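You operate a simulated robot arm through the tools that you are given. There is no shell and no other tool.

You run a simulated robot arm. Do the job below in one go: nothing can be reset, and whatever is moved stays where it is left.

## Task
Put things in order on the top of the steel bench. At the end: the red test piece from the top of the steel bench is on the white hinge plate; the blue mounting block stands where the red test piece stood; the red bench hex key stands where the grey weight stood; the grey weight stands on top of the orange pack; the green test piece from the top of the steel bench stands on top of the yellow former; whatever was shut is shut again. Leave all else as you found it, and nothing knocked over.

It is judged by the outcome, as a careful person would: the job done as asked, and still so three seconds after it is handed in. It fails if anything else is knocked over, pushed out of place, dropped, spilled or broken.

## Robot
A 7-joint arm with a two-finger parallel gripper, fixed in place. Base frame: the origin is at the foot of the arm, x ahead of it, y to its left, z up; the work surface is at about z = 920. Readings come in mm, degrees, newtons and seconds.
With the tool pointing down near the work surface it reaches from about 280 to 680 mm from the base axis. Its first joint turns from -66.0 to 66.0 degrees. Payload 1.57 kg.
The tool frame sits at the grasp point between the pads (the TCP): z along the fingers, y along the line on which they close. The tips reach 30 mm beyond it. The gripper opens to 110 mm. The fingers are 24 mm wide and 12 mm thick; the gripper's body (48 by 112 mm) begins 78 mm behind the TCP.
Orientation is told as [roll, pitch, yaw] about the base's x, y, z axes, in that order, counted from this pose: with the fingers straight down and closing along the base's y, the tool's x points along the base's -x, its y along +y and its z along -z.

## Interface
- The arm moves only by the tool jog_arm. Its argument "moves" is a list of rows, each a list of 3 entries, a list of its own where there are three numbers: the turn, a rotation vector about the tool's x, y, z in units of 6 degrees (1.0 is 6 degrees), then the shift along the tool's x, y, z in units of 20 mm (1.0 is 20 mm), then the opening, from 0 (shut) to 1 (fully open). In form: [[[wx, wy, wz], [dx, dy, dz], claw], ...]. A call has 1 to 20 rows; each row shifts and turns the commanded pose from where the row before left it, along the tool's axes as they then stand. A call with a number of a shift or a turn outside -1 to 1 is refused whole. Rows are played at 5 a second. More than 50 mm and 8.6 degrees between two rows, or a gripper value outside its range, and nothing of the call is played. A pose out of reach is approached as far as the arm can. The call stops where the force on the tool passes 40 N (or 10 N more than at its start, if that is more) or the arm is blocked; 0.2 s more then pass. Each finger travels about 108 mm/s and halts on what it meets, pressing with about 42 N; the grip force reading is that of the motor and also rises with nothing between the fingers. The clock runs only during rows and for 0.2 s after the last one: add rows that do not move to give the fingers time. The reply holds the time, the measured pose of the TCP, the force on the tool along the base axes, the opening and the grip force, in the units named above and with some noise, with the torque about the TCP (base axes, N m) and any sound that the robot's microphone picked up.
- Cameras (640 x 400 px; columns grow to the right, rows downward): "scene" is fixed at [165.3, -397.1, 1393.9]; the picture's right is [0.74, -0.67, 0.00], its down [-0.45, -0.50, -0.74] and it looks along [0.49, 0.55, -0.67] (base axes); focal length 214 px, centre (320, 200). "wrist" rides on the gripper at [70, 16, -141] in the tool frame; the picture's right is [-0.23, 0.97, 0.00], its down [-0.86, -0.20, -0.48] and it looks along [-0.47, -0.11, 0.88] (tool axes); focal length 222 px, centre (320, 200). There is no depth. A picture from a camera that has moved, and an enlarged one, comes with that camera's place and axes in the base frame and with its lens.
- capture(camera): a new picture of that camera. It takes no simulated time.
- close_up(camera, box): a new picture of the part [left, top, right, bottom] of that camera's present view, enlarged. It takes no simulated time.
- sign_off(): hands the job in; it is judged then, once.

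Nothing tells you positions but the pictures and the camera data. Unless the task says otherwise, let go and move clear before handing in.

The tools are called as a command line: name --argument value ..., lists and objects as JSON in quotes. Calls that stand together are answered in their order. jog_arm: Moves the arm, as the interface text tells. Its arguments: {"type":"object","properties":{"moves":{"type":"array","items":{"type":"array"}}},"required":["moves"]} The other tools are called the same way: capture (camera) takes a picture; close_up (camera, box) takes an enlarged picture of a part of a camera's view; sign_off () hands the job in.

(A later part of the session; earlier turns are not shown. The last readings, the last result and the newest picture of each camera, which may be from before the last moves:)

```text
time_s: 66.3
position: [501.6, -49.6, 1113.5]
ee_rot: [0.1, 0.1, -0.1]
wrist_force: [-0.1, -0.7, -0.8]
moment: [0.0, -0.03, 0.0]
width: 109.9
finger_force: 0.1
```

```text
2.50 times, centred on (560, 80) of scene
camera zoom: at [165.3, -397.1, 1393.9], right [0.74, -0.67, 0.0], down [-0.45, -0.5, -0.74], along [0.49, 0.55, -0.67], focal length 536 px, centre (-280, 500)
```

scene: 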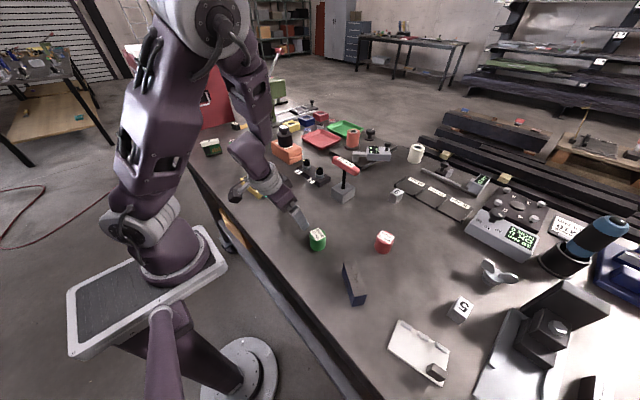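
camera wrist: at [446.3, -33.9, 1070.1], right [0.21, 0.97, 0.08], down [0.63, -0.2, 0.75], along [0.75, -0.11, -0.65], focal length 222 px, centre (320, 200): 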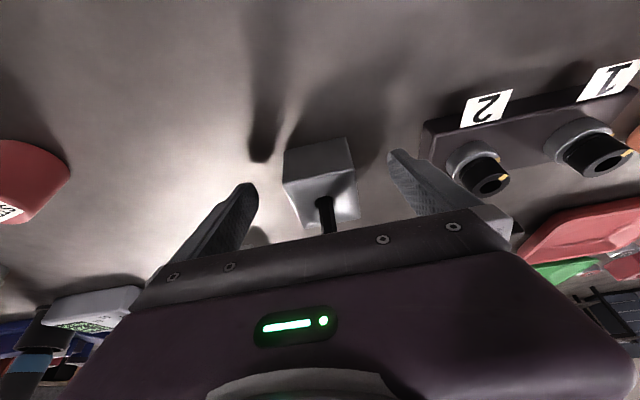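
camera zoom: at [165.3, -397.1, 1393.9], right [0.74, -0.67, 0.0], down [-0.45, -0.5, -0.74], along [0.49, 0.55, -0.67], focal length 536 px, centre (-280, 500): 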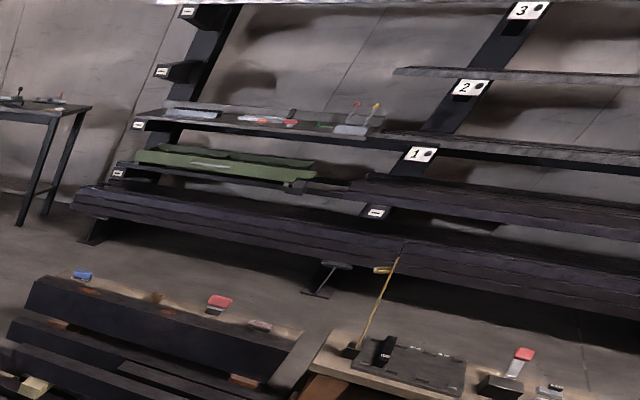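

Similar keys exist on other benches, which explains the name "bench hex key"; this is the one meant. The block is a fixture, so I'll lift the key out on its own and look at its foot to see how it can stand.

jog_arm --moves '[[[0, 0, -1], [0, 0, -0.2], 1], [[0, 0, -1], [0, 0, -0.2], 1], [[0, 0, -1], [0, 0, -0.2], 1], [[0, 0, -1], [0, 0, -0.2], 1], [[0, 0, -1], [0, 0, -0.2], 1], [[0, 0, -1], [0, 0, -0.2], 1], [[0, 0, -1], [0, 0, -0.2], 1], [[0, 0, -1], [0, 0, -0.2], 1], [[0, 0, -1], [0, 0, -0.2], 1], [[0, 0, -1], [0, 0, 0], 1], [[0, 0, -1], [0, 0, 0], 1], [[0, 0, -1], [0, 0, 0], 1], [[0, 0, -1], [0, 0, 0], 1], [[0, 0, -1], [0, 0, 0], 1], [[0, 0, -1], [0, 0, 0], 1], [[0, 0, 0], [0, 0, 0], 1]]'

jog_arm --moves '[[[0, 0, 0], [0.025, -0.97, 0], 1], [[0, 0, 0], [0.025, -0.97, 0], 1], [[0, 0, 0], [0.025, -0.97, 0], 1], [[0, 0, 0], [0.025, -0.97, 0], 1], [[0, 0, 0], [0, 0, 0], 1], [[0, 0, 0], [0, 0, 0], 1]]'

close_up --camera "wrist" --box '[240, 90, 400, 190]'

capture --camera "scene"

```text
time_s: 69.7
position: [349.5, 60.9, 1082.0]
ee_rot: [0.1, -0.1, 90.0]
wrist_force: [-0.4, 0.2, 0.0]
moment: [0.03, 0.02, 0.01]
width: 110.1
finger_force: 0.0
out of reach, approached as far as the arm can: row 6, 7, 8, 9, 10, 11, 12, 13, 14, 15
```

```text
time_s: 71.1
position: [360.9, 77.2, 1070.7]
ee_rot: [0.0, -0.1, 89.9]
wrist_force: [0.2, -0.1, 0.2]
moment: [-0.02, -0.03, 0.0]
width: 109.9
finger_force: 0.0
out of reach, approached as far as the arm can: row 1, 2, 3, 4
```

```text
4.00 times, centred on (320, 140) of wrist
camera zoom: at [343.8, 8.3, 1212.1], right [-0.97, 0.23, 0.0], down [0.2, 0.85, 0.48], along [0.11, 0.47, -0.88], focal length 888 px, centre (320, 440)
```

zoom: 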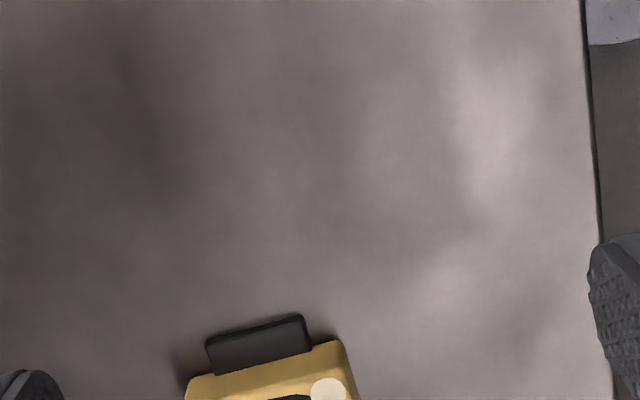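

```text
taken
```

scene: 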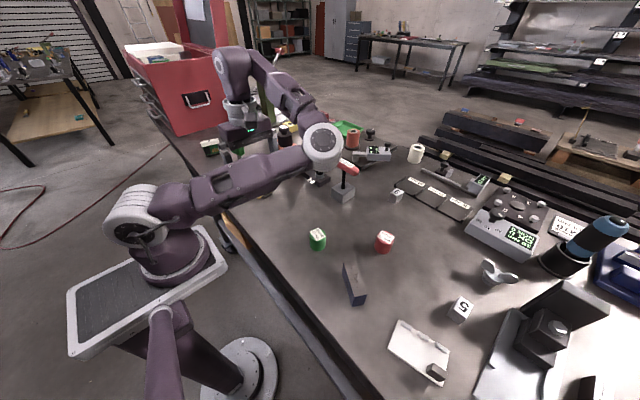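

The tilt tests left the arm in an awkward elbow-out posture and the turn ran out of range, pulling the hand to (361, 77). Nothing is touched. I'll rise, unwind the yaw, and recover a normal posture.

jog_arm --moves '[[[0, 0, 0.5], [0, 0, -0.5], 1], [[0, 0, 1], [0, 0, -0.5], 1], [[0, 0, 1], [0, 0, -0.5], 1], [[0, 0, 1], [0, 0, -0.5], 1], [[0, 0, 1], [0, 0, -0.5], 1], [[0, 0, 0], [0, 0, 0], 1]]'

capture --camera "scene"

```text
time_s: 72.5
position: [360.8, 76.3, 1123.5]
ee_rot: [0.1, 0.1, 62.9]
wrist_force: [-0.2, 0.7, -0.1]
moment: [-0.01, 0.0, 0.0]
width: 109.9
finger_force: 0.2
```

```text
taken
```

scene: 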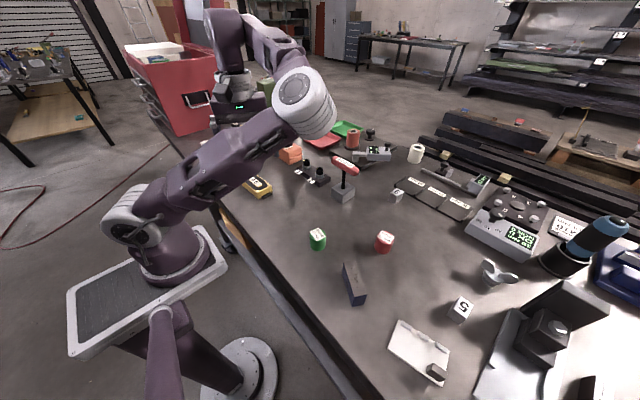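

jog_arm --moves '[[[0, 0, 1], [0, 0, -0.4], 1], [[0, 0, 1], [0, 0, -0.4], 1], [[0, 0, 1], [0, 0, -0.4], 1], [[0, 0, 1], [0, 0, -0.4], 1], [[0, 0, 1], [0, 0, -0.4], 1], [[0, 0, 1], [0, 0, -0.4], 1], [[0, 0, 1], [0, 0, -0.4], 1], [[0, 0, 1], [0, 0, -0.4], 1], [[0, 0, 1], [0, 0, -0.4], 1], [[0, 0, 1], [0, 0, -0.4], 1], [[0, 0, 0.47], [0, 0, 0], 1], [[0, 0, 0], [0, 0, 0], 1]]'

capture --camera "scene"

```text
time_s: 75.1
position: [360.3, 77.3, 1202.6]
ee_rot: [0.1, 0.2, 0.0]
wrist_force: [-0.6, -0.1, 0.1]
moment: [0.02, 0.03, 0.02]
width: 110.5
finger_force: 0.1
```

```text
taken
```

scene: 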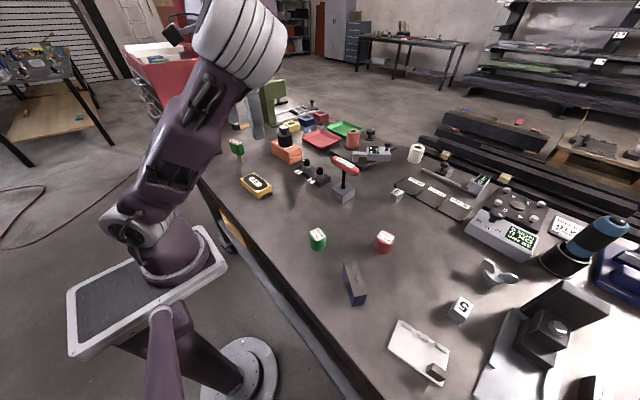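

Yaw is back at zero but the elbow is still swung out. I'll move to the starting pose area to let the posture settle, and compare.

jog_arm --moves '[[[0, 0, 0], [-0.3, -0.95, 0], 1], [[0, 0, 0], [-0.3, -0.95, 0], 1], [[0, 0, 0], [-0.3, -0.95, 0], 1], [[0, 0, 0], [-0.3, -0.95, 0], 1], [[0, 0, 0], [-0.3, -0.95, 0], 1], [[0, 0, 0], [-0.3, -0.95, 0], 1], [[0, 0, 0], [-0.3, -0.95, 0], 1], [[0, 0, 0], [-0.3, -0.95, 0], 1], [[0, 0, 0], [-0.3, -0.95, 0], 1], [[0, 0, 0], [-0.3, -0.95, 0], 1], [[0, 0, 0], [0, -0.95, 0], 1], [[0, 0, 0], [0, -0.95, 0], 1], [[0, 0, 0], [0, -0.95, 0], 1], [[0, 0, 0], [0, -0.95, 0], 1], [[0, 0, 0], [0, -0.95, 0], 1], [[0, 0, 0], [0, -0.95, 0], 1], [[0, 0, 0], [0, 0, 0], 1]]'

capture --camera "scene"

```text
time_s: 78.7
position: [449.8, -133.8, 1202.8]
ee_rot: [0.0, 0.1, 0.3]
wrist_force: [-0.3, 0.0, 0.0]
moment: [0.01, -0.03, 0.0]
width: 109.9
finger_force: 0.2
out of reach, approached as far as the arm can: row 10, 11, 12, 13, 14, 15, 16
```

```text
taken
```

scene: 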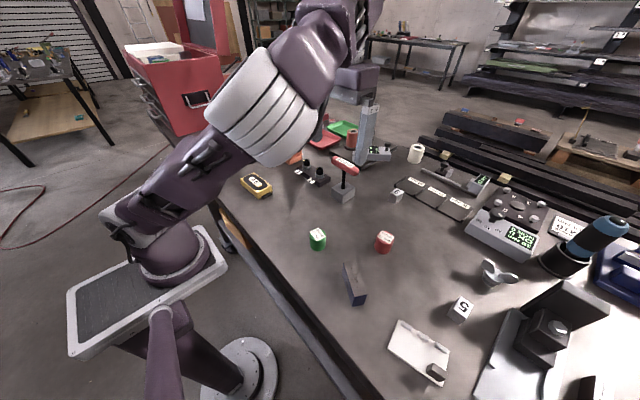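

The elbow is stuck on the right side. I'll swing the hand far to the left, stretched, which should force the shoulder and elbow back round.

jog_arm --moves '[[[0, 0, 0], [0, 0.95, 0], 1], [[0, 0, 0], [0, 0.95, 0], 1], [[0, 0, 0], [0, 0.95, 0], 1], [[0, 0, 0], [0, 0.95, 0], 1], [[0, 0, 0], [0, 0.95, 0], 1], [[0, 0, 0], [0, 0.95, 0], 1], [[0, 0, 0], [0, 0.95, 0], 1], [[0, 0, 0], [0, 0.95, 0], 1], [[0, 0, 0], [0, 0.95, 0], 1], [[0, 0, 0], [0, 0.95, 0], 1], [[0, 0, 0], [0, 0.95, 0], 1], [[0, 0, 0], [0, 0.95, 0], 1], [[0, 0, 0], [0, 0.95, 0], 1], [[0, 0, 0], [0, 0.95, 0], 1], [[0, 0, 0], [0, 0.95, 0], 1], [[0, 0, 0], [0, 0.95, 0], 1], [[0, 0, 0], [0, 0.95, 0], 1], [[0, 0, 0], [0, 0.95, 0], 1], [[0, 0, 0], [0, 0, 0], 1]]'

capture --camera "scene"

```text
time_s: 82.7
position: [450.3, 209.1, 1201.4]
ee_rot: [-0.1, 0.2, 0.1]
wrist_force: [0.2, 0.7, 0.4]
moment: [0.02, -0.02, 0.01]
width: 110.2
finger_force: 0.1
```

```text
taken
```

scene: 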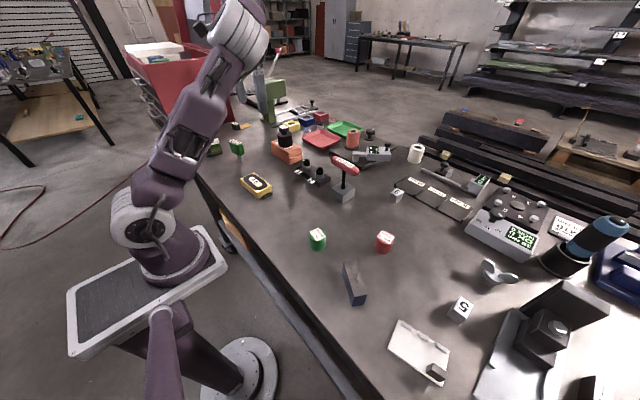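

jog_arm --moves '[[[0, 0, 0], [-0.8, 0.6, 0.1], 1], [[0, 0, 0], [-0.8, 0.6, 0.1], 1], [[0, 0, 0], [-0.8, 0.6, 0.1], 1], [[0, 0, 0], [-0.8, 0.6, 0.1], 1], [[0, 0, 0], [-0.8, 0.6, 0.1], 1], [[0, 0, 0], [-0.6, 0.5, 0.1], 1], [[0, 0, 0], [-0.4, 0.3, 0], 1], [[0, 0, 0], [0, 0, 0], 1]]'

capture --camera "scene"

```text
time_s: 84.5
position: [525.9, 273.8, 1181.6]
ee_rot: [0.0, 0.1, 0.2]
wrist_force: [0.1, 0.7, 0.1]
moment: [0.03, -0.02, -0.01]
width: 110.1
finger_force: 0.1
out of reach, approached as far as the arm can: row 5, 6, 7
```

```text
taken
```

scene: 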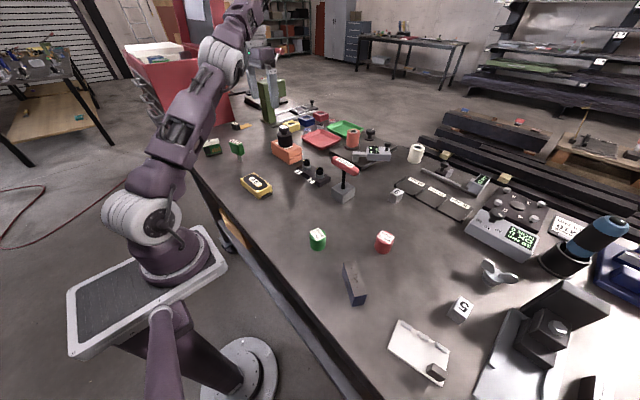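

This stretched posture matches the earlier good one. I'll come back the same way as before and check the elbow.

jog_arm --moves '[[[0, 0, 0], [0.3, -0.5, 0.3], 1], [[0, 0, 0], [0.3, -0.9, 0.3], 1], [[0, 0, 0], [0.3, -0.9, 0.3], 1], [[0, 0, 0], [0.3, -0.9, 0.3], 1], [[0, 0, 0], [0.2, -0.9, 0.2], 1], [[0, 0, 0], [0, -0.95, 0], 1], [[0, 0, 0], [0, -0.95, 0], 1], [[0, 0, 0], [0, -0.95, 0], 1], [[0, 0, 0], [0, -0.95, 0], 1], [[0, 0, 0], [0, -0.95, 0], 1], [[0, 0, 0], [0, -0.95, 0], 1], [[0, 0, 0], [0, 0, 0], 1]]'

capture --camera "scene"

```text
time_s: 87.1
position: [499.0, 75.4, 1154.9]
ee_rot: [0.0, 0.2, 0.2]
wrist_force: [-0.3, 0.8, 0.3]
moment: [0.03, 0.0, -0.02]
width: 110.0
finger_force: 0.1
```

```text
taken
```

scene: 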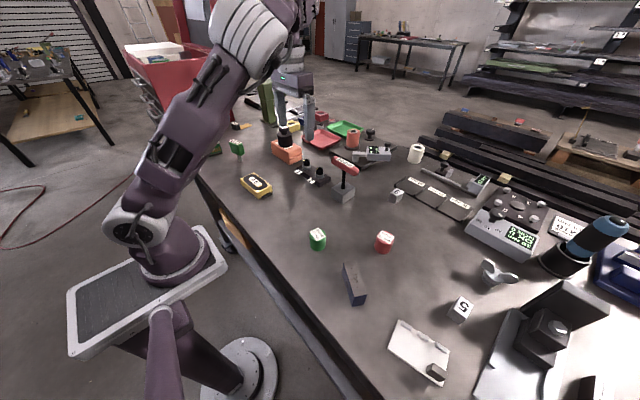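

The elbow is still on the right. I'll try turning the wrist the other way, which should drive the elbow left as the wrist joint runs out.

jog_arm --moves '[[[0, 0, 1], [0, 0, 0], 1], [[0, 0, 1], [0, 0, 0], 1], [[0, 0, 1], [0, 0, 0], 1], [[0, 0, 1], [0, 0, 0], 1], [[0, 0, 1], [0, 0, 0], 1], [[0, 0, 1], [0, 0, 0], 1], [[0, 0, 1], [0, 0, 0], 1], [[0, 0, 1], [0, 0, 0], 1], [[0, 0, 1], [0, 0, 0], 1], [[0, 0, 1], [0, 0, 0], 1], [[0, 0, 1], [0, 0, 0], 1], [[0, 0, 1], [0, 0, 0], 1], [[0, 0, 1], [0, 0, 0], 1], [[0, 0, 1], [0, 0, 0], 1], [[0, 0, 1], [0, 0, 0], 1], [[0, 0, 0], [0, 0, 0], 1]]'

capture --camera "scene"

```text
time_s: 90.5
position: [499.8, 76.1, 1155.8]
ee_rot: [0.0, 0.0, -89.8]
wrist_force: [-0.1, 0.0, -0.2]
moment: [-0.03, -0.01, 0.04]
width: 109.8
finger_force: 0.0
```

```text
taken
```

scene: 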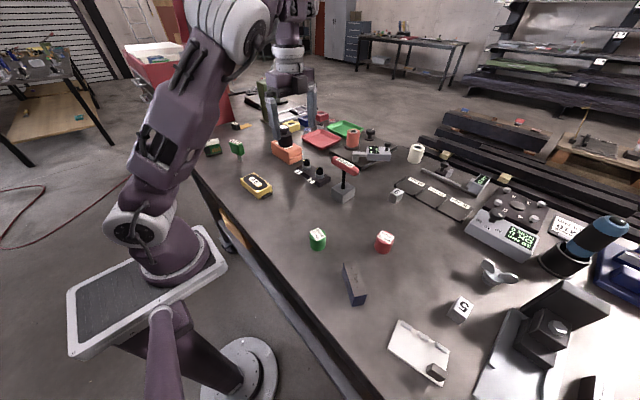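

The elbow moves left as I turn this way. Continuing further.

jog_arm --moves '[[[0, 0, 1], [0, 0, 0], 1], [[0, 0, 1], [0, 0, 0], 1], [[0, 0, 1], [0, 0, 0], 1], [[0, 0, 1], [0, 0, 0], 1], [[0, 0, 1], [0, 0, 0], 1], [[0, 0, 1], [0, 0, 0], 1], [[0, 0, 1], [0, 0, 0], 1], [[0, 0, 1], [0, 0, 0], 1], [[0, 0, 1], [0, 0, 0], 1], [[0, 0, 1], [0, 0, 0], 1], [[0, 0, 0], [0, 0, 0], 1]]'

capture --camera "scene"

```text
time_s: 92.9
position: [498.8, 77.1, 1154.7]
ee_rot: [0.0, -0.1, -149.9]
wrist_force: [0.2, -0.2, -0.3]
moment: [-0.02, -0.07, -0.03]
width: 110.1
finger_force: 0.0
```

```text
taken
```

scene: 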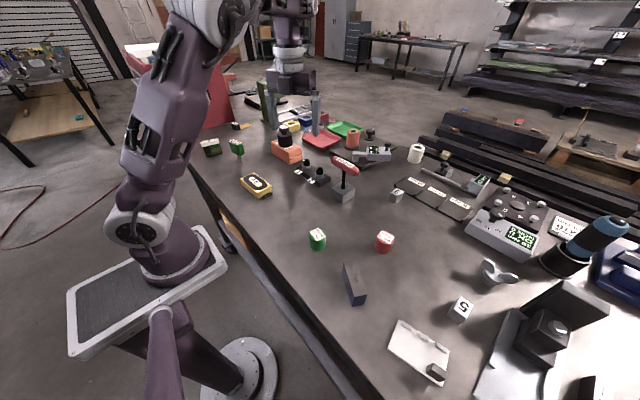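

jog_arm --moves '[[[0, 0, 1], [0, 0, 0], 1], [[0, 0, 1], [0, 0, 0], 1], [[0, 0, 1], [0, 0, 0], 1], [[0, 0, 1], [0, 0, 0], 1], [[0, 0, 1], [0, 0, 0], 1], [[0, 0, 1], [0, 0, 0], 1], [[0, 0, 1], [0, 0, 0], 1], [[0, 0, 1], [0, 0, 0], 1], [[0, 0, 0], [0, 0, 0], 1]]'

capture --camera "scene"

```text
time_s: 94.9
position: [499.3, 76.2, 1153.9]
ee_rot: [0.0, -0.1, 162.2]
wrist_force: [0.2, 0.4, 0.7]
moment: [0.0, 0.05, 0.03]
width: 109.7
finger_force: 0.0
```

```text
taken
```

scene: 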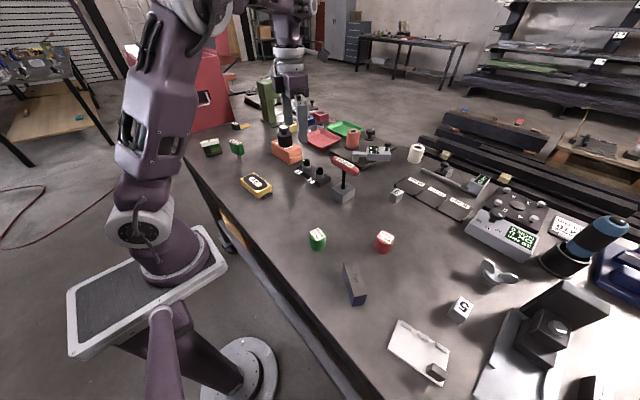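

jog_arm --moves '[[[0, 0, 1], [0, 0, 0], 1], [[0, 0, 1], [0, 0, 0], 1], [[0, 0, 1], [0, 0, 0], 1], [[0, 0, 1], [0, 0, 0], 1], [[0, 0, 1], [0, 0, 0], 1], [[0, 0, 1], [0, 0, 0], 1], [[0, 0, 1], [0, 0, 0], 1], [[0, 0, 1], [0, 0, 0], 1], [[0, 0, 0], [0, 0, 0], 1]]'

capture --camera "scene"

```text
time_s: 96.9
position: [499.0, 75.4, 1154.3]
ee_rot: [0.0, 0.0, 114.2]
wrist_force: [-0.9, -0.9, 0.1]
moment: [-0.01, 0.03, 0.0]
width: 110.1
finger_force: 0.1
```

```text
taken
```

scene: 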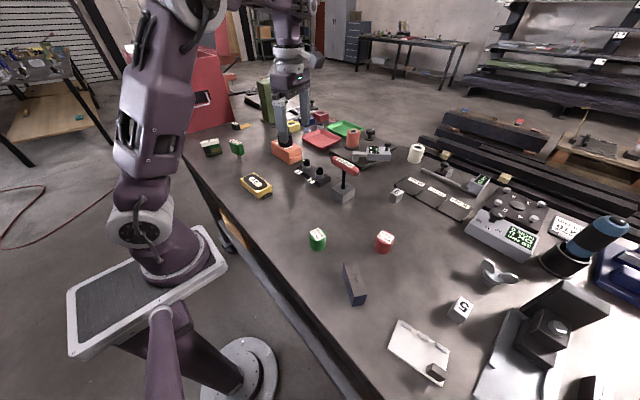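

jog_arm --moves '[[[0, 0, 1], [0, 0, 0], 1], [[0, 0, 1], [0, 0, 0], 1], [[0, 0, 1], [0, 0, 0], 1], [[0, 0, 1], [0, 0, 0], 1], [[0, 0, 1], [0, 0, 0], 1], [[0, 0, 1], [0, 0, 0], 1], [[0, 0, 1], [0, 0, 0], 1], [[0, 0, 1], [0, 0, 0], 1], [[0, 0, 1], [0, 0, 0], 1], [[0, 0, 1], [0, 0, 0], 1], [[0, 0, 0], [0, 0, 0], 1]]'

capture --camera "scene"

```text
time_s: 99.3
position: [498.7, 76.6, 1154.1]
ee_rot: [0.0, 0.2, 54.1]
wrist_force: [0.6, -0.9, -0.4]
moment: [-0.04, 0.0, 0.0]
width: 110.0
finger_force: 0.1
```

```text
taken
```

scene: 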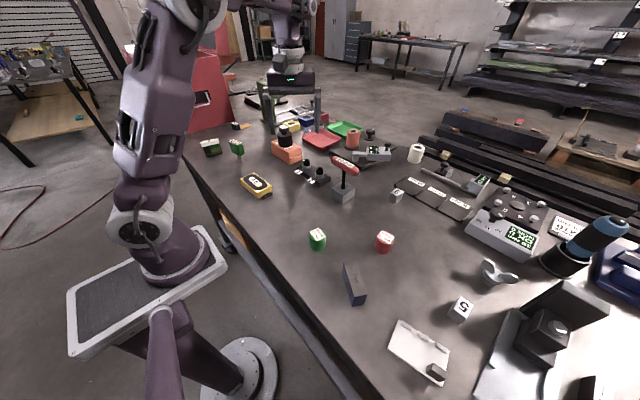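

The posture has settled with the elbow back up. I'll unwind the wrist to yaw -90°, which also suits the handle, and keep an eye on the elbow.

jog_arm --moves '[[[0, 0, -1], [0, 0, 0], 1], [[0, 0, -1], [0, 0, 0], 1], [[0, 0, -1], [0, 0, 0], 1], [[0, 0, -1], [0, 0, 0], 1], [[0, 0, -1], [0, 0, 0], 1], [[0, 0, -1], [0, 0, 0], 1], [[0, 0, -1], [0, 0, 0], 1], [[0, 0, -1], [0, 0, 0], 1], [[0, 0, -1], [0, 0, 0], 1], [[0, 0, -1], [0, 0, 0], 1], [[0, 0, -1], [0, 0, 0], 1], [[0, 0, -1], [0, 0, 0], 1], [[0, 0, -1], [0, 0, 0], 1], [[0, 0, -1], [0, 0, 0], 1], [[0, 0, -1], [0, 0, 0], 1], [[0, 0, -1], [0, 0, 0], 1], [[0, 0, -1], [0, 0, 0], 1], [[0, 0, -1], [0, 0, 0], 1]]'

jog_arm --moves '[[[0, 0, -1], [0, 0, 0], 1], [[0, 0, -1], [0, 0, 0], 1], [[0, 0, -1], [0, 0, 0], 1], [[0, 0, -1], [0, 0, 0], 1], [[0, 0, -1], [0, 0, 0], 1], [[0, 0, -1], [0, 0, 0], 1], [[0, 0, -1], [0, 0, 0], 1], [[0, 0, -1], [0, 0, 0], 1], [[0, 0, -1], [0, 0, 0], 1], [[0, 0, -1], [0, 0, 0], 1], [[0, 0, -1], [0, 0, 0], 1], [[0, 0, -1], [0, 0, 0], 1], [[0, 0, -1], [0, 0, 0], 1], [[0, 0, -1], [0, 0, 0], 1], [[0, 0, -1], [0, 0, 0], 1], [[0, 0, -1], [0, 0, 0], 1], [[0, 0, -1], [0, 0, 0], 1], [[0, 0, -1], [0, 0, 0], 1]]'

capture --camera "scene"

```text
time_s: 103.1
position: [499.7, 76.4, 1155.4]
ee_rot: [0.1, -0.1, 162.3]
wrist_force: [0.7, 0.8, -0.4]
moment: [0.01, 0.0, -0.01]
width: 110.0
finger_force: 0.0
```

```text
time_s: 106.9
position: [499.6, 76.6, 1154.5]
ee_rot: [-0.1, 0.1, -89.7]
wrist_force: [-0.6, 0.0, 0.4]
moment: [-0.01, 0.04, 0.01]
width: 110.2
finger_force: 0.0
```

```text
taken
```

scene: 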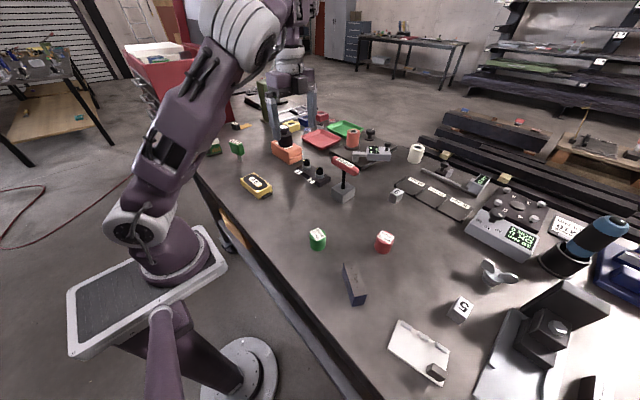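

Elbow position follows wrist winding: turning this way swings it right again. The good elbow posture came at yaw ≡ +90° reached the long way round, which also suits the handle and other grips. I'll go back there and work from that posture.

jog_arm --moves '[[[0, 0, 1], [0, 0, 0], 1], [[0, 0, 1], [0, 0, 0], 1], [[0, 0, 1], [0, 0, 0], 1], [[0, 0, 1], [0, 0, 0], 1], [[0, 0, 1], [0, 0, 0], 1], [[0, 0, 1], [0, 0, 0], 1], [[0, 0, 1], [0, 0, 0], 1], [[0, 0, 1], [0, 0, 0], 1], [[0, 0, 1], [0, 0, 0], 1], [[0, 0, 1], [0, 0, 0], 1], [[0, 0, 1], [0, 0, 0], 1], [[0, 0, 1], [0, 0, 0], 1], [[0, 0, 1], [0, 0, 0], 1], [[0, 0, 1], [0, 0, 0], 1], [[0, 0, 1], [0, 0, 0], 1], [[0, 0, 1], [0, 0, 0], 1], [[0, 0, 1], [0, 0, 0], 1], [[0, 0, 1], [0, 0, 0], 1]]'

jog_arm --moves '[[[0, 0, 1], [0, 0, 0], 1], [[0, 0, 1], [0, 0, 0], 1], [[0, 0, 1], [0, 0, 0], 1], [[0, 0, 1], [0, 0, 0], 1], [[0, 0, 1], [0, 0, 0], 1], [[0, 0, 1], [0, 0, 0], 1], [[0, 0, 1], [0, 0, 0], 1], [[0, 0, 1], [0, 0, 0], 1], [[0, 0, 1], [0, 0, 0], 1], [[0, 0, 1], [0, 0, 0], 1], [[0, 0, 1], [0, 0, 0], 1], [[0, 0, 1], [0, 0, 0], 1], [[0, 0, 0], [0, 0, 0], 1]]'

capture --camera "scene"

```text
time_s: 110.7
position: [498.9, 76.4, 1154.8]
ee_rot: [0.0, -0.1, 162.0]
wrist_force: [-0.1, 0.0, -0.1]
moment: [-0.02, -0.02, -0.01]
width: 109.8
finger_force: 0.1
```

```text
time_s: 113.5
position: [500.0, 76.4, 1154.1]
ee_rot: [0.0, 0.0, 90.0]
wrist_force: [-0.7, 0.1, -1.4]
moment: [-0.02, -0.01, -0.03]
width: 109.8
finger_force: 0.0
```

```text
taken
```

scene: 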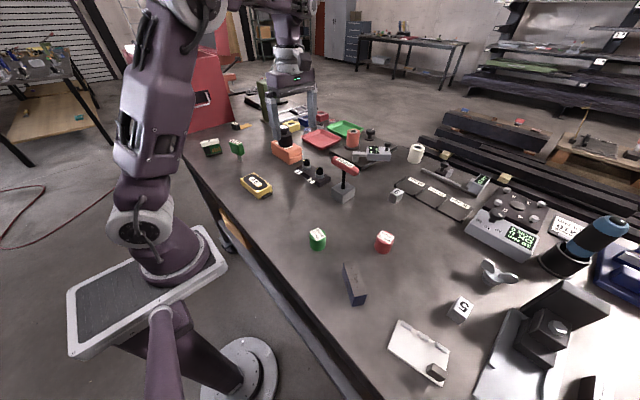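

Good posture at yaw 90°. Now over the hex key again.

jog_arm --moves '[[[0, 0, 0], [0.914, -0.564, 0], 1], [[0, 0, 0], [0.914, -0.564, 0], 1], [[0, 0, 0], [0.914, -0.564, 0], 1], [[0, 0, 0], [0.914, -0.564, 0], 1], [[0, 0, 0], [0.914, -0.564, 0], 1], [[0, 0, 0], [0.914, -0.564, 0], 1], [[0, 0, 0], [0.914, -0.564, 0], 1], [[0, 0, 0], [0, 0, 0], 1], [[0, 0, 0], [0, 0, 0], 1]]'

close_up --camera "wrist" --box '[240, 90, 400, 190]'

capture --camera "scene"

```text
time_s: 115.5
position: [578.7, -53.4, 1154.1]
ee_rot: [0.1, 0.1, 90.2]
wrist_force: [0.1, 0.6, 0.0]
moment: [0.0, 0.02, -0.03]
width: 109.9
finger_force: 0.0
```

```text
4.00 times, centred on (320, 140) of wrist
camera zoom: at [561.6, -121.7, 1294.7], right [-0.97, 0.22, 0.0], down [0.2, 0.86, 0.48], along [0.11, 0.47, -0.88], focal length 888 px, centre (320, 440)
```

zoom: 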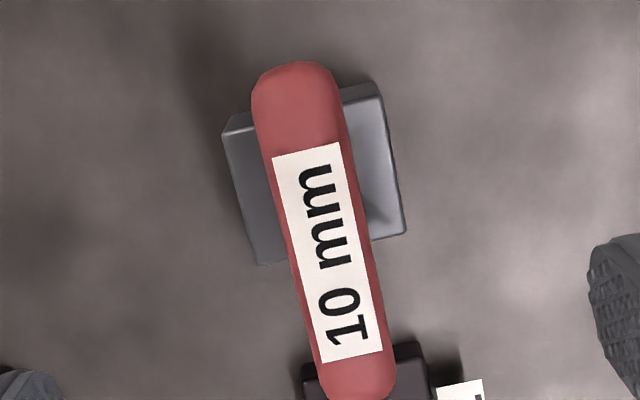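

```text
taken
```

scene: 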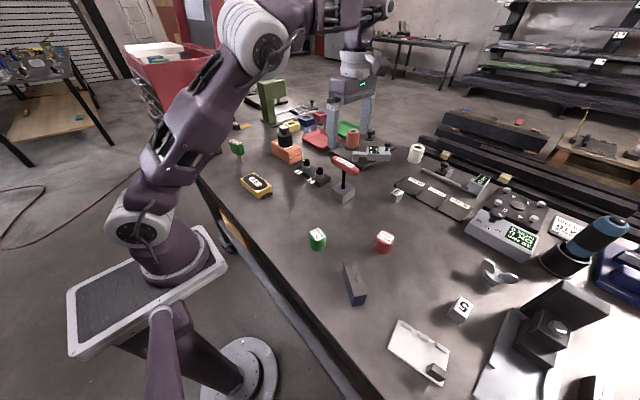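

The elbow drifted right again as the hand moved here. I'll probe which way a small positive turn moves it from this pose.

jog_arm --moves '[[[0, 0, -1], [0, 0, 0], 1], [[0, 0, -1], [0, 0, 0], 1], [[0, 0, -1], [0, 0, 0], 1], [[0, 0, -1], [0, 0, 0], 1], [[0, 0, -1], [0, 0, 0], 1], [[0, 0, -1], [0, 0, 0], 1], [[0, 0, 0], [0, 0, 0], 1]]'

capture --camera "scene"

```text
time_s: 117.1
position: [578.0, -51.5, 1153.8]
ee_rot: [0.1, -0.1, 126.4]
wrist_force: [0.0, 0.9, 0.7]
moment: [0.01, -0.02, -0.01]
width: 109.6
finger_force: 0.3
```

```text
taken
```

scene: 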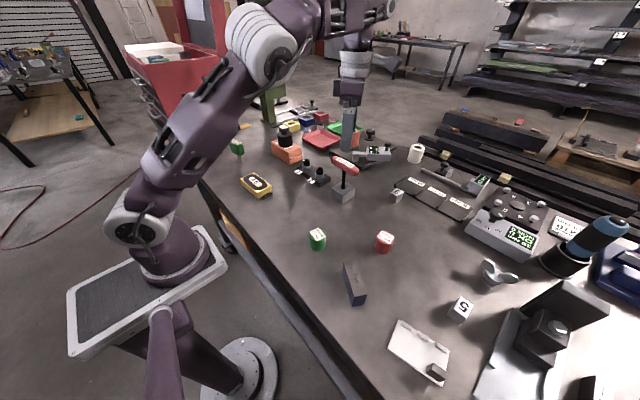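

Positive turning pushes it right from here. I'll turn the negative way until the elbow settles, then shift the hand right before turning back.

jog_arm --moves '[[[0, 0, 1], [0, 0, 0], 1], [[0, 0, 1], [0, 0, 0], 1], [[0, 0, 1], [0, 0, 0], 1], [[0, 0, 1], [0, 0, 0], 1], [[0, 0, 1], [0, 0, 0], 1], [[0, 0, 1], [0, 0, 0], 1], [[0, 0, 1], [0, 0, 0], 1], [[0, 0, 1], [0, 0, 0], 1], [[0, 0, 1], [0, 0, 0], 1], [[0, 0, 1], [0, 0, 0], 1], [[0, 0, 1], [0, 0, 0], 1], [[0, 0, 1], [0, 0, 0], 1], [[0, 0, 1], [0, 0, 0], 1], [[0, 0, 1], [0, 0, 0], 1], [[0, 0, 1], [0, 0, 0], 1], [[0, 0, 1], [0, 0, 0], 1], [[0, 0, 1], [0, 0, 0], 1], [[0, 0, 1], [0, 0, 0], 1], [[0, 0, 1], [0, 0, 0], 1], [[0, 0, 1], [0, 0, 0], 1]]'

capture --camera "scene"

```text
time_s: 121.3
position: [577.5, -52.3, 1154.8]
ee_rot: [0.1, 0.1, 6.0]
wrist_force: [0.4, 1.0, -0.2]
moment: [0.01, -0.02, -0.01]
width: 109.7
finger_force: 0.0
```

```text
taken
```

scene: 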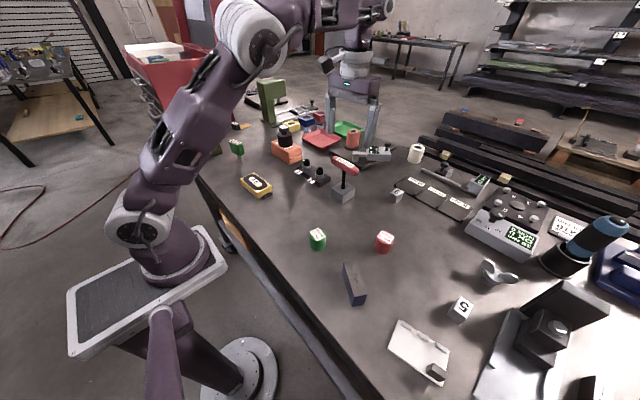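

Settled. Now sliding right at constant radius.

jog_arm --moves '[[[0, 0, 0], [0.36, -0.93, -0.2], 1], [[0, 0, 0], [0.36, -0.93, -0.2], 1], [[0, 0, 0], [0.36, -0.93, -0.2], 1], [[0, 0, 0], [0.36, -0.93, -0.2], 1], [[0, 0, 0], [0.36, -0.93, -0.2], 1], [[0, 0, 0], [0.36, -0.93, -0.2], 1], [[0, 0, 0], [0.36, -0.93, -0.2], 1], [[0, 0, 0], [0.36, -0.93, -0.2], 1], [[0, 0, 0], [0.36, -0.93, 0], 1], [[0, 0, 0], [0.36, -0.93, 0], 1], [[0, 0, 0], [0, 0, 0], 1]]'

capture --camera "scene"

```text
time_s: 123.7
position: [527.0, -243.9, 1184.7]
ee_rot: [0.0, 0.1, 6.2]
wrist_force: [0.2, 0.9, 0.2]
moment: [0.0, 0.01, 0.01]
width: 109.9
finger_force: 0.1
```

```text
taken
```

scene: 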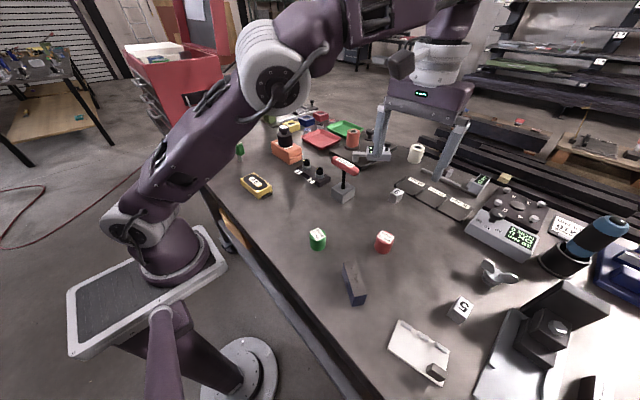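

No limit hit this time. Now a positive turn to see which way the elbow goes.

jog_arm --moves '[[[0, 0, -1], [0, 0, 0], 1], [[0, 0, -1], [0, 0, 0], 1], [[0, 0, -1], [0, 0, 0], 1], [[0, 0, -1], [0, 0, 0], 1], [[0, 0, -1], [0, 0, 0], 1], [[0, 0, -1], [0, 0, 0], 1], [[0, 0, -1], [0, 0, 0], 1], [[0, 0, -1], [0, 0, 0], 1], [[0, 0, -1], [0, 0, 0], 1], [[0, 0, -1], [0, 0, 0], 1], [[0, 0, -1], [0, 0, 0], 1], [[0, 0, -1], [0, 0, 0], 1], [[0, 0, 0], [0, 0, 0], 1]]'

capture --camera "scene"

```text
time_s: 126.5
position: [526.5, -244.6, 1188.0]
ee_rot: [0.1, 0.1, 78.2]
wrist_force: [-0.3, -0.2, -0.1]
moment: [0.01, 0.0, 0.02]
width: 109.7
finger_force: 0.0
```

```text
taken
```

scene: 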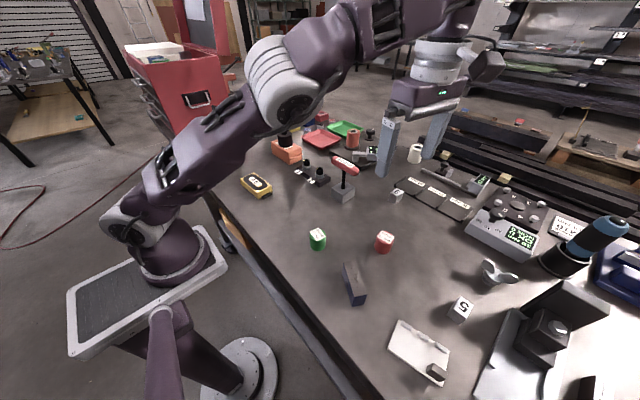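

jog_arm --moves '[[[0, 0, 1], [0, 0, 0], 1], [[0, 0, 1], [0, 0, 0], 1], [[0, 0, 1], [0, 0, 0], 1], [[0, 0, 1], [0, 0, 0], 1], [[0, 0, 1], [0, 0, 0], 1], [[0, 0, 1], [0, 0, 0], 1], [[0, 0, 1], [0, 0, 0], 1], [[0, 0, 1], [0, 0, 0], 1], [[0, 0, 1], [0, 0, 0], 1], [[0, 0, 1], [0, 0, 0], 1], [[0, 0, 1], [0, 0, 0], 1], [[0, 0, 1], [0, 0, 0], 1], [[0, 0, 1], [0, 0, 0], 1], [[0, 0, 1], [0, 0, 0], 1], [[0, 0, 1], [0, 0, 0], 1], [[0, 0, 1], [0, 0, 0], 1], [[0, 0, 1], [0, 0, 0], 1], [[0, 0, 1], [0, 0, 0], 1], [[0, 0, 1], [0, 0, 0], 1], [[0, 0, 1], [0, 0, 0], 1]]'

capture --camera "scene"

```text
time_s: 130.7
position: [536.2, -270.0, 1184.1]
ee_rot: [-0.1, -1.5, -27.5]
wrist_force: [0.0, 0.6, 0.3]
moment: [0.0, -0.01, -0.01]
width: 109.9
finger_force: 0.0
out of reach, approached as far as the arm can: row 17, 18, 19, 20
```

```text
taken
```

scene: 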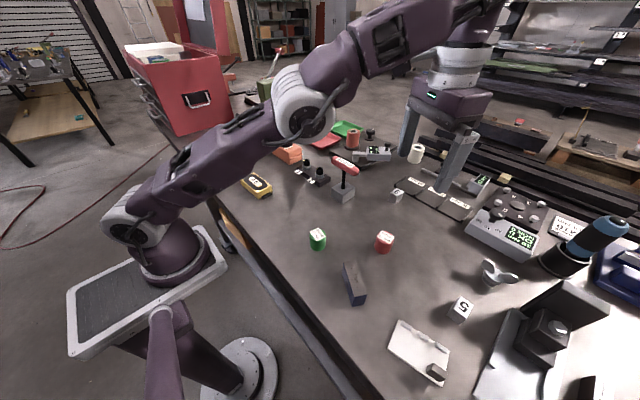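

That hit a limit and the elbow went further right. A better idea is to use the nearly straight arm. Rolling the hand about the arm's line there also rolls the upper arm, carrying the elbow over the top. First I'll go to a stretched pose straight ahead.

jog_arm --moves '[[[0, 0, 0], [0.29, 0.93, 0], 1], [[0, 0, 0], [0.29, 0.93, 0], 1], [[0, 0, 0], [0.29, 0.93, 0], 1], [[0, 0, 0], [0.29, 0.93, 0], 1], [[0, 0, 0], [0.29, 0.93, 0], 1], [[0, 0, 0], [0.29, 0.93, 0], 1], [[0, 0, 0], [0.29, 0.93, 0], 1], [[0, 0, 0], [0.29, 0.93, 0], 1], [[0, 0, 0], [0.29, 0.93, 0], 1], [[0, 0, 0], [0.29, 0.93, 0], 1], [[0, 0, 0], [0.29, 0.93, 0], 1], [[0, 0, 0], [0.29, 0.93, 0], 1], [[0, 0, 0], [0.29, 0.93, 0], 1], [[0, 0, 0], [0, 0, 0], 1]]'

capture --camera "scene"

```text
time_s: 133.7
position: [543.3, -264.1, 1180.6]
ee_rot: [-0.2, -1.5, -27.5]
wrist_force: [0.4, 0.0, -0.3]
moment: [-0.04, 0.01, 0.02]
width: 110.2
finger_force: 0.0
out of reach, approached as far as the arm can: row 1, 2, 3, 4, 5, 6, 7, 8, 9, 10, 11, 12, 13
```

```text
taken
```

scene: 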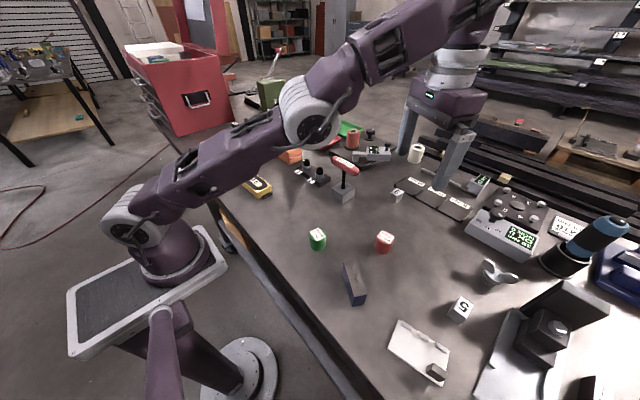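

Stuck against a wrist limit. I'll unwind the turn first.

jog_arm --moves '[[[0, 0, -1], [0, 0, 0], 1], [[0, 0, -1], [0, 0, 0], 1], [[0, 0, -1], [0, 0, 0], 1], [[0, 0, -1], [0, 0, 0], 1], [[0, 0, -1], [0, 0, 0], 1], [[0, 0, -1], [0, 0, 0], 1], [[0, 0, 0], [0, 0, 0], 1]]'

capture --camera "scene"

```text
time_s: 135.3
position: [544.4, -264.7, 1180.5]
ee_rot: [-1.0, -1.3, 8.5]
wrist_force: [0.2, 0.5, 0.0]
moment: [-0.01, 0.0, -0.01]
width: 110.1
finger_force: 0.1
```

```text
taken
```

scene: 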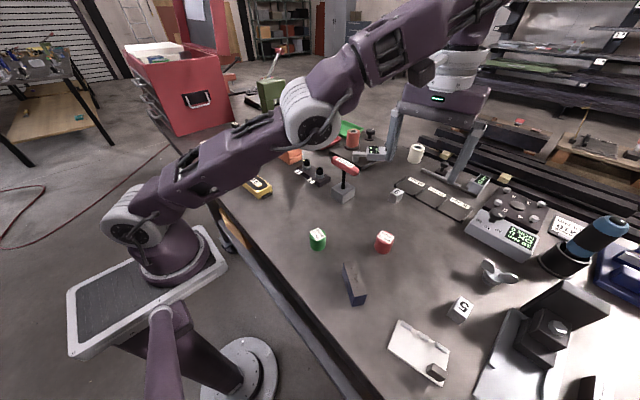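

jog_arm --moves '[[[-0.17, 0.22, 0], [0.3, 0.3, 0], 1], [[0, 0, -1], [0.3, 0.5, 0], 1], [[0, 0, -1], [0, 0, 0], 1], [[0, 0, -1], [0, 0, 0], 1], [[0, 0, -1], [0, 0, 0], 1], [[0, 0, -1], [0, 0, 0], 1], [[0, 0, -1], [0, 0, 0], 1], [[0, 0, -1], [0, 0, 0], 1], [[0, 0, -1], [0, 0, 0], 1], [[0, 0, -1], [0, 0, 0], 1], [[0, 0, -1], [0, 0, 0], 1], [[0, 0, -1], [0, 0, 0], 1], [[0, 0, -1], [0, 0, 0], 1], [[0, 0, -1], [0, 0, 0], 1], [[0, 0, -1], [0, 0, 0], 1], [[0, 0, 0], [0, 0, 0], 1]]'

capture --camera "scene"

```text
time_s: 138.7
position: [530.0, -249.1, 1178.6]
ee_rot: [0.2, 0.0, 92.5]
wrist_force: [-0.3, -0.4, 0.1]
moment: [0.01, 0.0, 0.03]
width: 109.7
finger_force: 0.1
```

```text
taken
```

scene: 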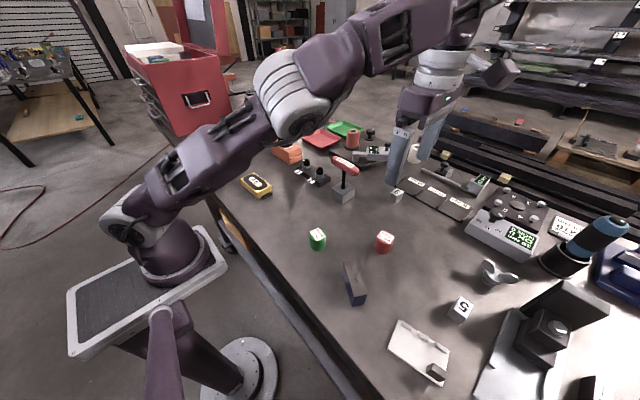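

jog_arm --moves '[[[0, 0, 0], [-0.95, -0.196, -0.04], 1], [[0, 0, 0], [-0.95, -0.196, -0.04], 1], [[0, 0, 0], [-0.95, -0.196, -0.04], 1], [[0, 0, 0], [-0.95, -0.196, -0.04], 1], [[0, 0, 0], [-0.95, -0.196, -0.04], 1], [[0, 0, 0], [-0.95, -0.196, -0.04], 1], [[0, 0, 0], [-0.95, -0.196, -0.04], 1], [[0, 0, 0], [-0.95, -0.196, -0.04], 1], [[0, 0, 0], [-0.95, -0.196, -0.04], 1], [[0, 0, 0], [-0.95, -0.196, -0.04], 1], [[0, 0, 0], [-0.95, -0.196, -0.04], 1], [[0, 0, 0], [-0.95, -0.196, -0.04], 1], [[0, 0, 0], [-0.95, -0.196, -0.04], 1], [[0, 0, 0], [0, 0, 0], 1]]'

capture --camera "scene"

```text
time_s: 141.7
position: [572.1, -1.9, 1190.9]
ee_rot: [0.1, -0.1, 92.4]
wrist_force: [-0.8, 0.5, -0.2]
moment: [-0.04, -0.02, 0.01]
width: 109.9
finger_force: 0.0
```

```text
taken
```

scene: 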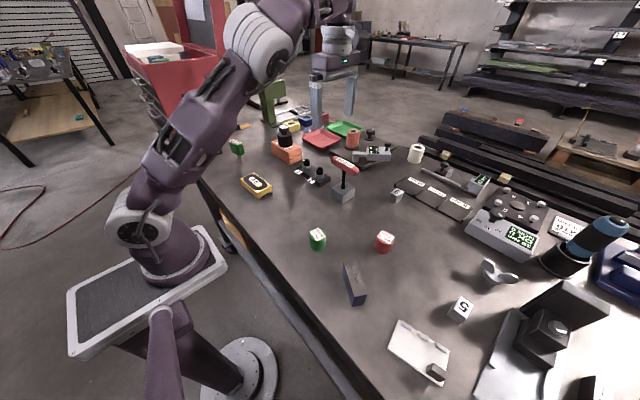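

Now the roll: turning the hand about the arm's line while holding the wrist roughly in place, well above everything.

jog_arm --moves '[[[0, 1, 0], [0.95, 0, 0], 1], [[0, 1, 0], [0.95, 0, 0], 1], [[0, 1, 0], [0.95, 0, 0], 1], [[0, 1, 0], [0.95, 0, 0], 1], [[0, 1, 0], [0.95, 0, 0], 1], [[0, 1, 0], [0.95, 0, 0], 1], [[0, 1, 0], [0.95, 0, 0], 1], [[0, 1, 0], [0.95, 0, 0], 1], [[0, 1, 0], [0.95, 0, 0], 1], [[0, 1, 0], [0.95, 0, 0], 1], [[0, 0, 0], [0, 0, 0], 1]]'

capture --camera "scene"

```text
time_s: 144.1
position: [579.1, -164.6, 1274.9]
ee_rot: [0.3, 59.9, 92.7]
wrist_force: [-0.5, 0.1, -0.1]
moment: [-0.01, 0.01, 0.01]
width: 110.0
finger_force: 0.0
```

```text
taken
```

scene: 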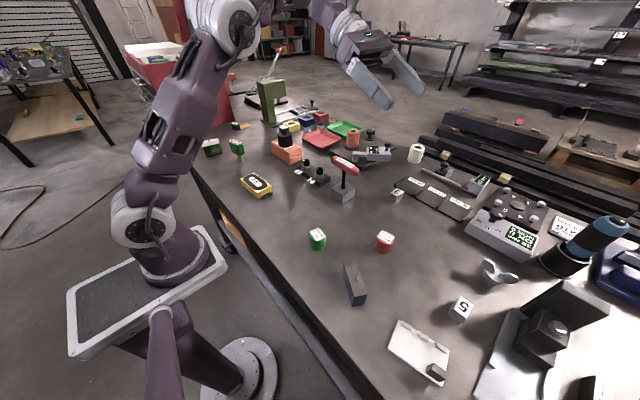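

The elbow is moving left as hoped. Continuing the roll.

jog_arm --moves '[[[0, 1, 0], [0.95, 0, 0], 1], [[0, 1, 0], [0.95, 0, 0], 1], [[0, 1, 0], [0.95, 0, 0], 1], [[0, 1, 0], [0.95, 0, 0], 1], [[0, 1, 0], [0.95, 0, 0], 1], [[0, 1, 0], [0.95, 0, 0], 1], [[0, 0, 0], [0, 0, 0], 1]]'

capture --camera "scene"

```text
time_s: 145.7
position: [577.3, -192.0, 1380.1]
ee_rot: [178.1, 84.0, -89.4]
wrist_force: [0.2, 0.1, 0.0]
moment: [0.01, 0.03, 0.02]
width: 110.0
finger_force: 0.1
```

```text
taken
```

scene: 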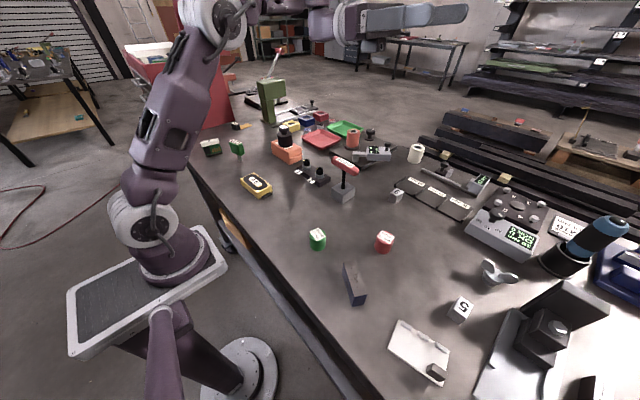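

Rolled about 96°. Now I'll draw in toward the base and then unroll.

jog_arm --moves '[[[0, 0, 0], [0, 0.95, 0], 1], [[0, 0, 0], [0, 0.95, 0], 1], [[0, 0, 0], [0, 0.95, 0], 1], [[0, 0, 0], [0, 0.95, 0], 1], [[0, 0, 0], [0, 0.95, 0], 1], [[0, 0, 0], [0, 0.95, 0], 1], [[0, 0, 0], [0, 0.95, 0], 1], [[0, 0, 0], [0, 0.95, 0], 1], [[0, 0, 0], [0, 0, 0], 1]]'

capture --camera "scene"

```text
time_s: 147.7
position: [429.9, -198.7, 1382.0]
ee_rot: [178.4, 84.1, -89.2]
wrist_force: [-0.1, 0.1, -0.4]
moment: [0.01, -0.03, -0.02]
width: 110.0
finger_force: 0.0
```

```text
taken
```

scene: 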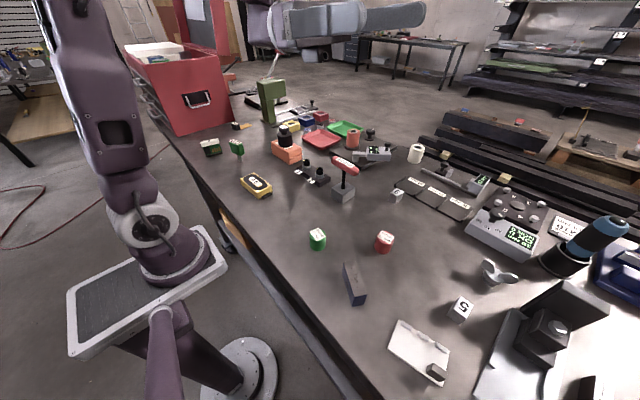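

The elbow is back on the left, like at the start. Unrolling the hand now.

jog_arm --moves '[[[0, -1, 0], [-0.95, 0, 0], 1], [[0, -1, 0], [-0.95, 0, 0], 1], [[0, -1, 0], [-0.95, 0, 0], 1], [[0, -1, 0], [-0.95, 0, 0], 1], [[0, -1, 0], [-0.95, 0, 0], 1], [[0, -1, 0], [-0.95, 0, 0], 1], [[0, -1, 0], [-0.95, 0, 0], 1], [[0, -1, 0], [-0.95, 0, 0], 1], [[0, 0, 0], [0, 0, 0], 1]]'

capture --camera "scene"

```text
time_s: 149.7
position: [425.2, -160.2, 1237.4]
ee_rot: [0.3, 47.9, 92.6]
wrist_force: [-0.3, 0.3, -1.0]
moment: [-0.01, 0.04, -0.01]
width: 109.9
finger_force: 0.0
```

```text
taken
```

scene: 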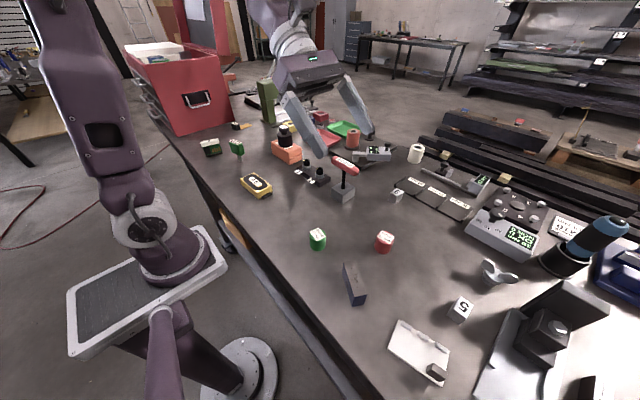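

jog_arm --moves '[[[0, -1, 0], [-0.95, 0, 0], 1], [[0, -1, 0], [-0.95, 0, 0], 1], [[0, -1, 0], [-0.95, 0, 0], 1], [[0, -1, 0], [-0.95, 0, 0], 1], [[0, -1, 0], [-0.95, 0, 0], 1], [[0, -1, 0], [-0.95, 0, 0], 1], [[0, -1, 0], [-0.95, 0, 0], 1], [[0, -1, 0], [-0.95, 0, 0], 1], [[0, 0, 0], [0, 0, 0], 1]]'

capture --camera "scene"

```text
time_s: 151.7
position: [422.5, -28.2, 1173.4]
ee_rot: [0.2, -0.1, 92.4]
wrist_force: [0.1, 0.3, 0.9]
moment: [0.0, 0.0, 0.02]
width: 110.0
finger_force: 0.0
```

```text
taken
```

scene: 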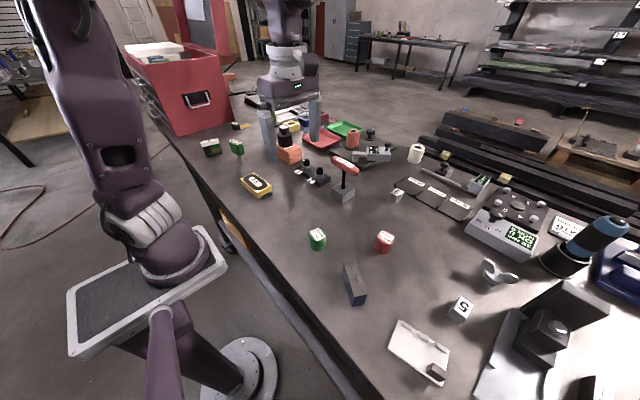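

Posture restored. Moving over the hex key and trimming yaw to exactly 90°.

jog_arm --moves '[[[0, 0, 0], [0.187, -0.971, 0.1], 1], [[0, 0, 0], [0.187, -0.971, 0.1], 1], [[0, 0, 0], [0.187, -0.971, 0.1], 1], [[0, 0, 0], [0.187, -0.971, 0.1], 1], [[0, 0, 0], [0.187, -0.971, 0.1], 1], [[0, 0, 0], [0.187, -0.971, 0.1], 1], [[0, 0, 0], [0.187, -0.971, 0.1], 1], [[0, 0, 0], [0.187, -0.971, 0.1], 1], [[0, 0, 0.4], [0, 0, 0], 1], [[0, 0, 0], [0, 0, 0], 1], [[0, 0, 0], [0, 0, 0], 1]]'

close_up --camera "wrist" --box '[240, 90, 400, 190]'

capture --camera "scene"

```text
time_s: 154.1
position: [576.7, -52.0, 1154.6]
ee_rot: [0.3, 0.1, 90.0]
wrist_force: [-0.3, 0.0, -0.1]
moment: [-0.04, 0.05, -0.02]
width: 110.1
finger_force: 0.1
```

```text
4.00 times, centred on (320, 140) of wrist
camera zoom: at [559.6, -120.0, 1296.3], right [-0.97, 0.23, 0.0], down [0.2, 0.85, 0.48], along [0.11, 0.47, -0.88], focal length 888 px, centre (320, 440)
```

zoom: 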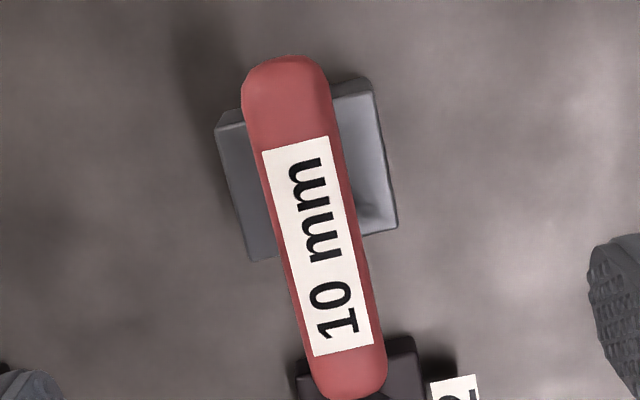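

```text
taken
```

scene: 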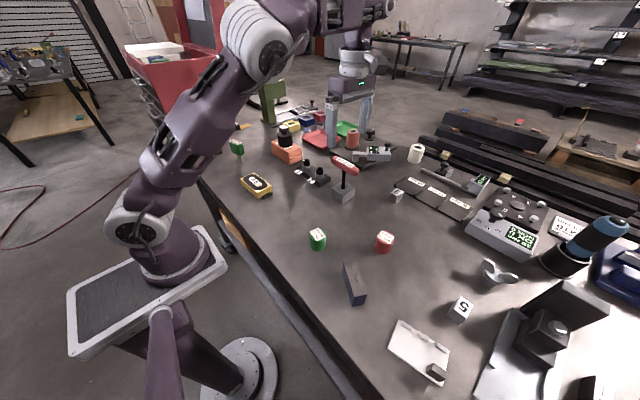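

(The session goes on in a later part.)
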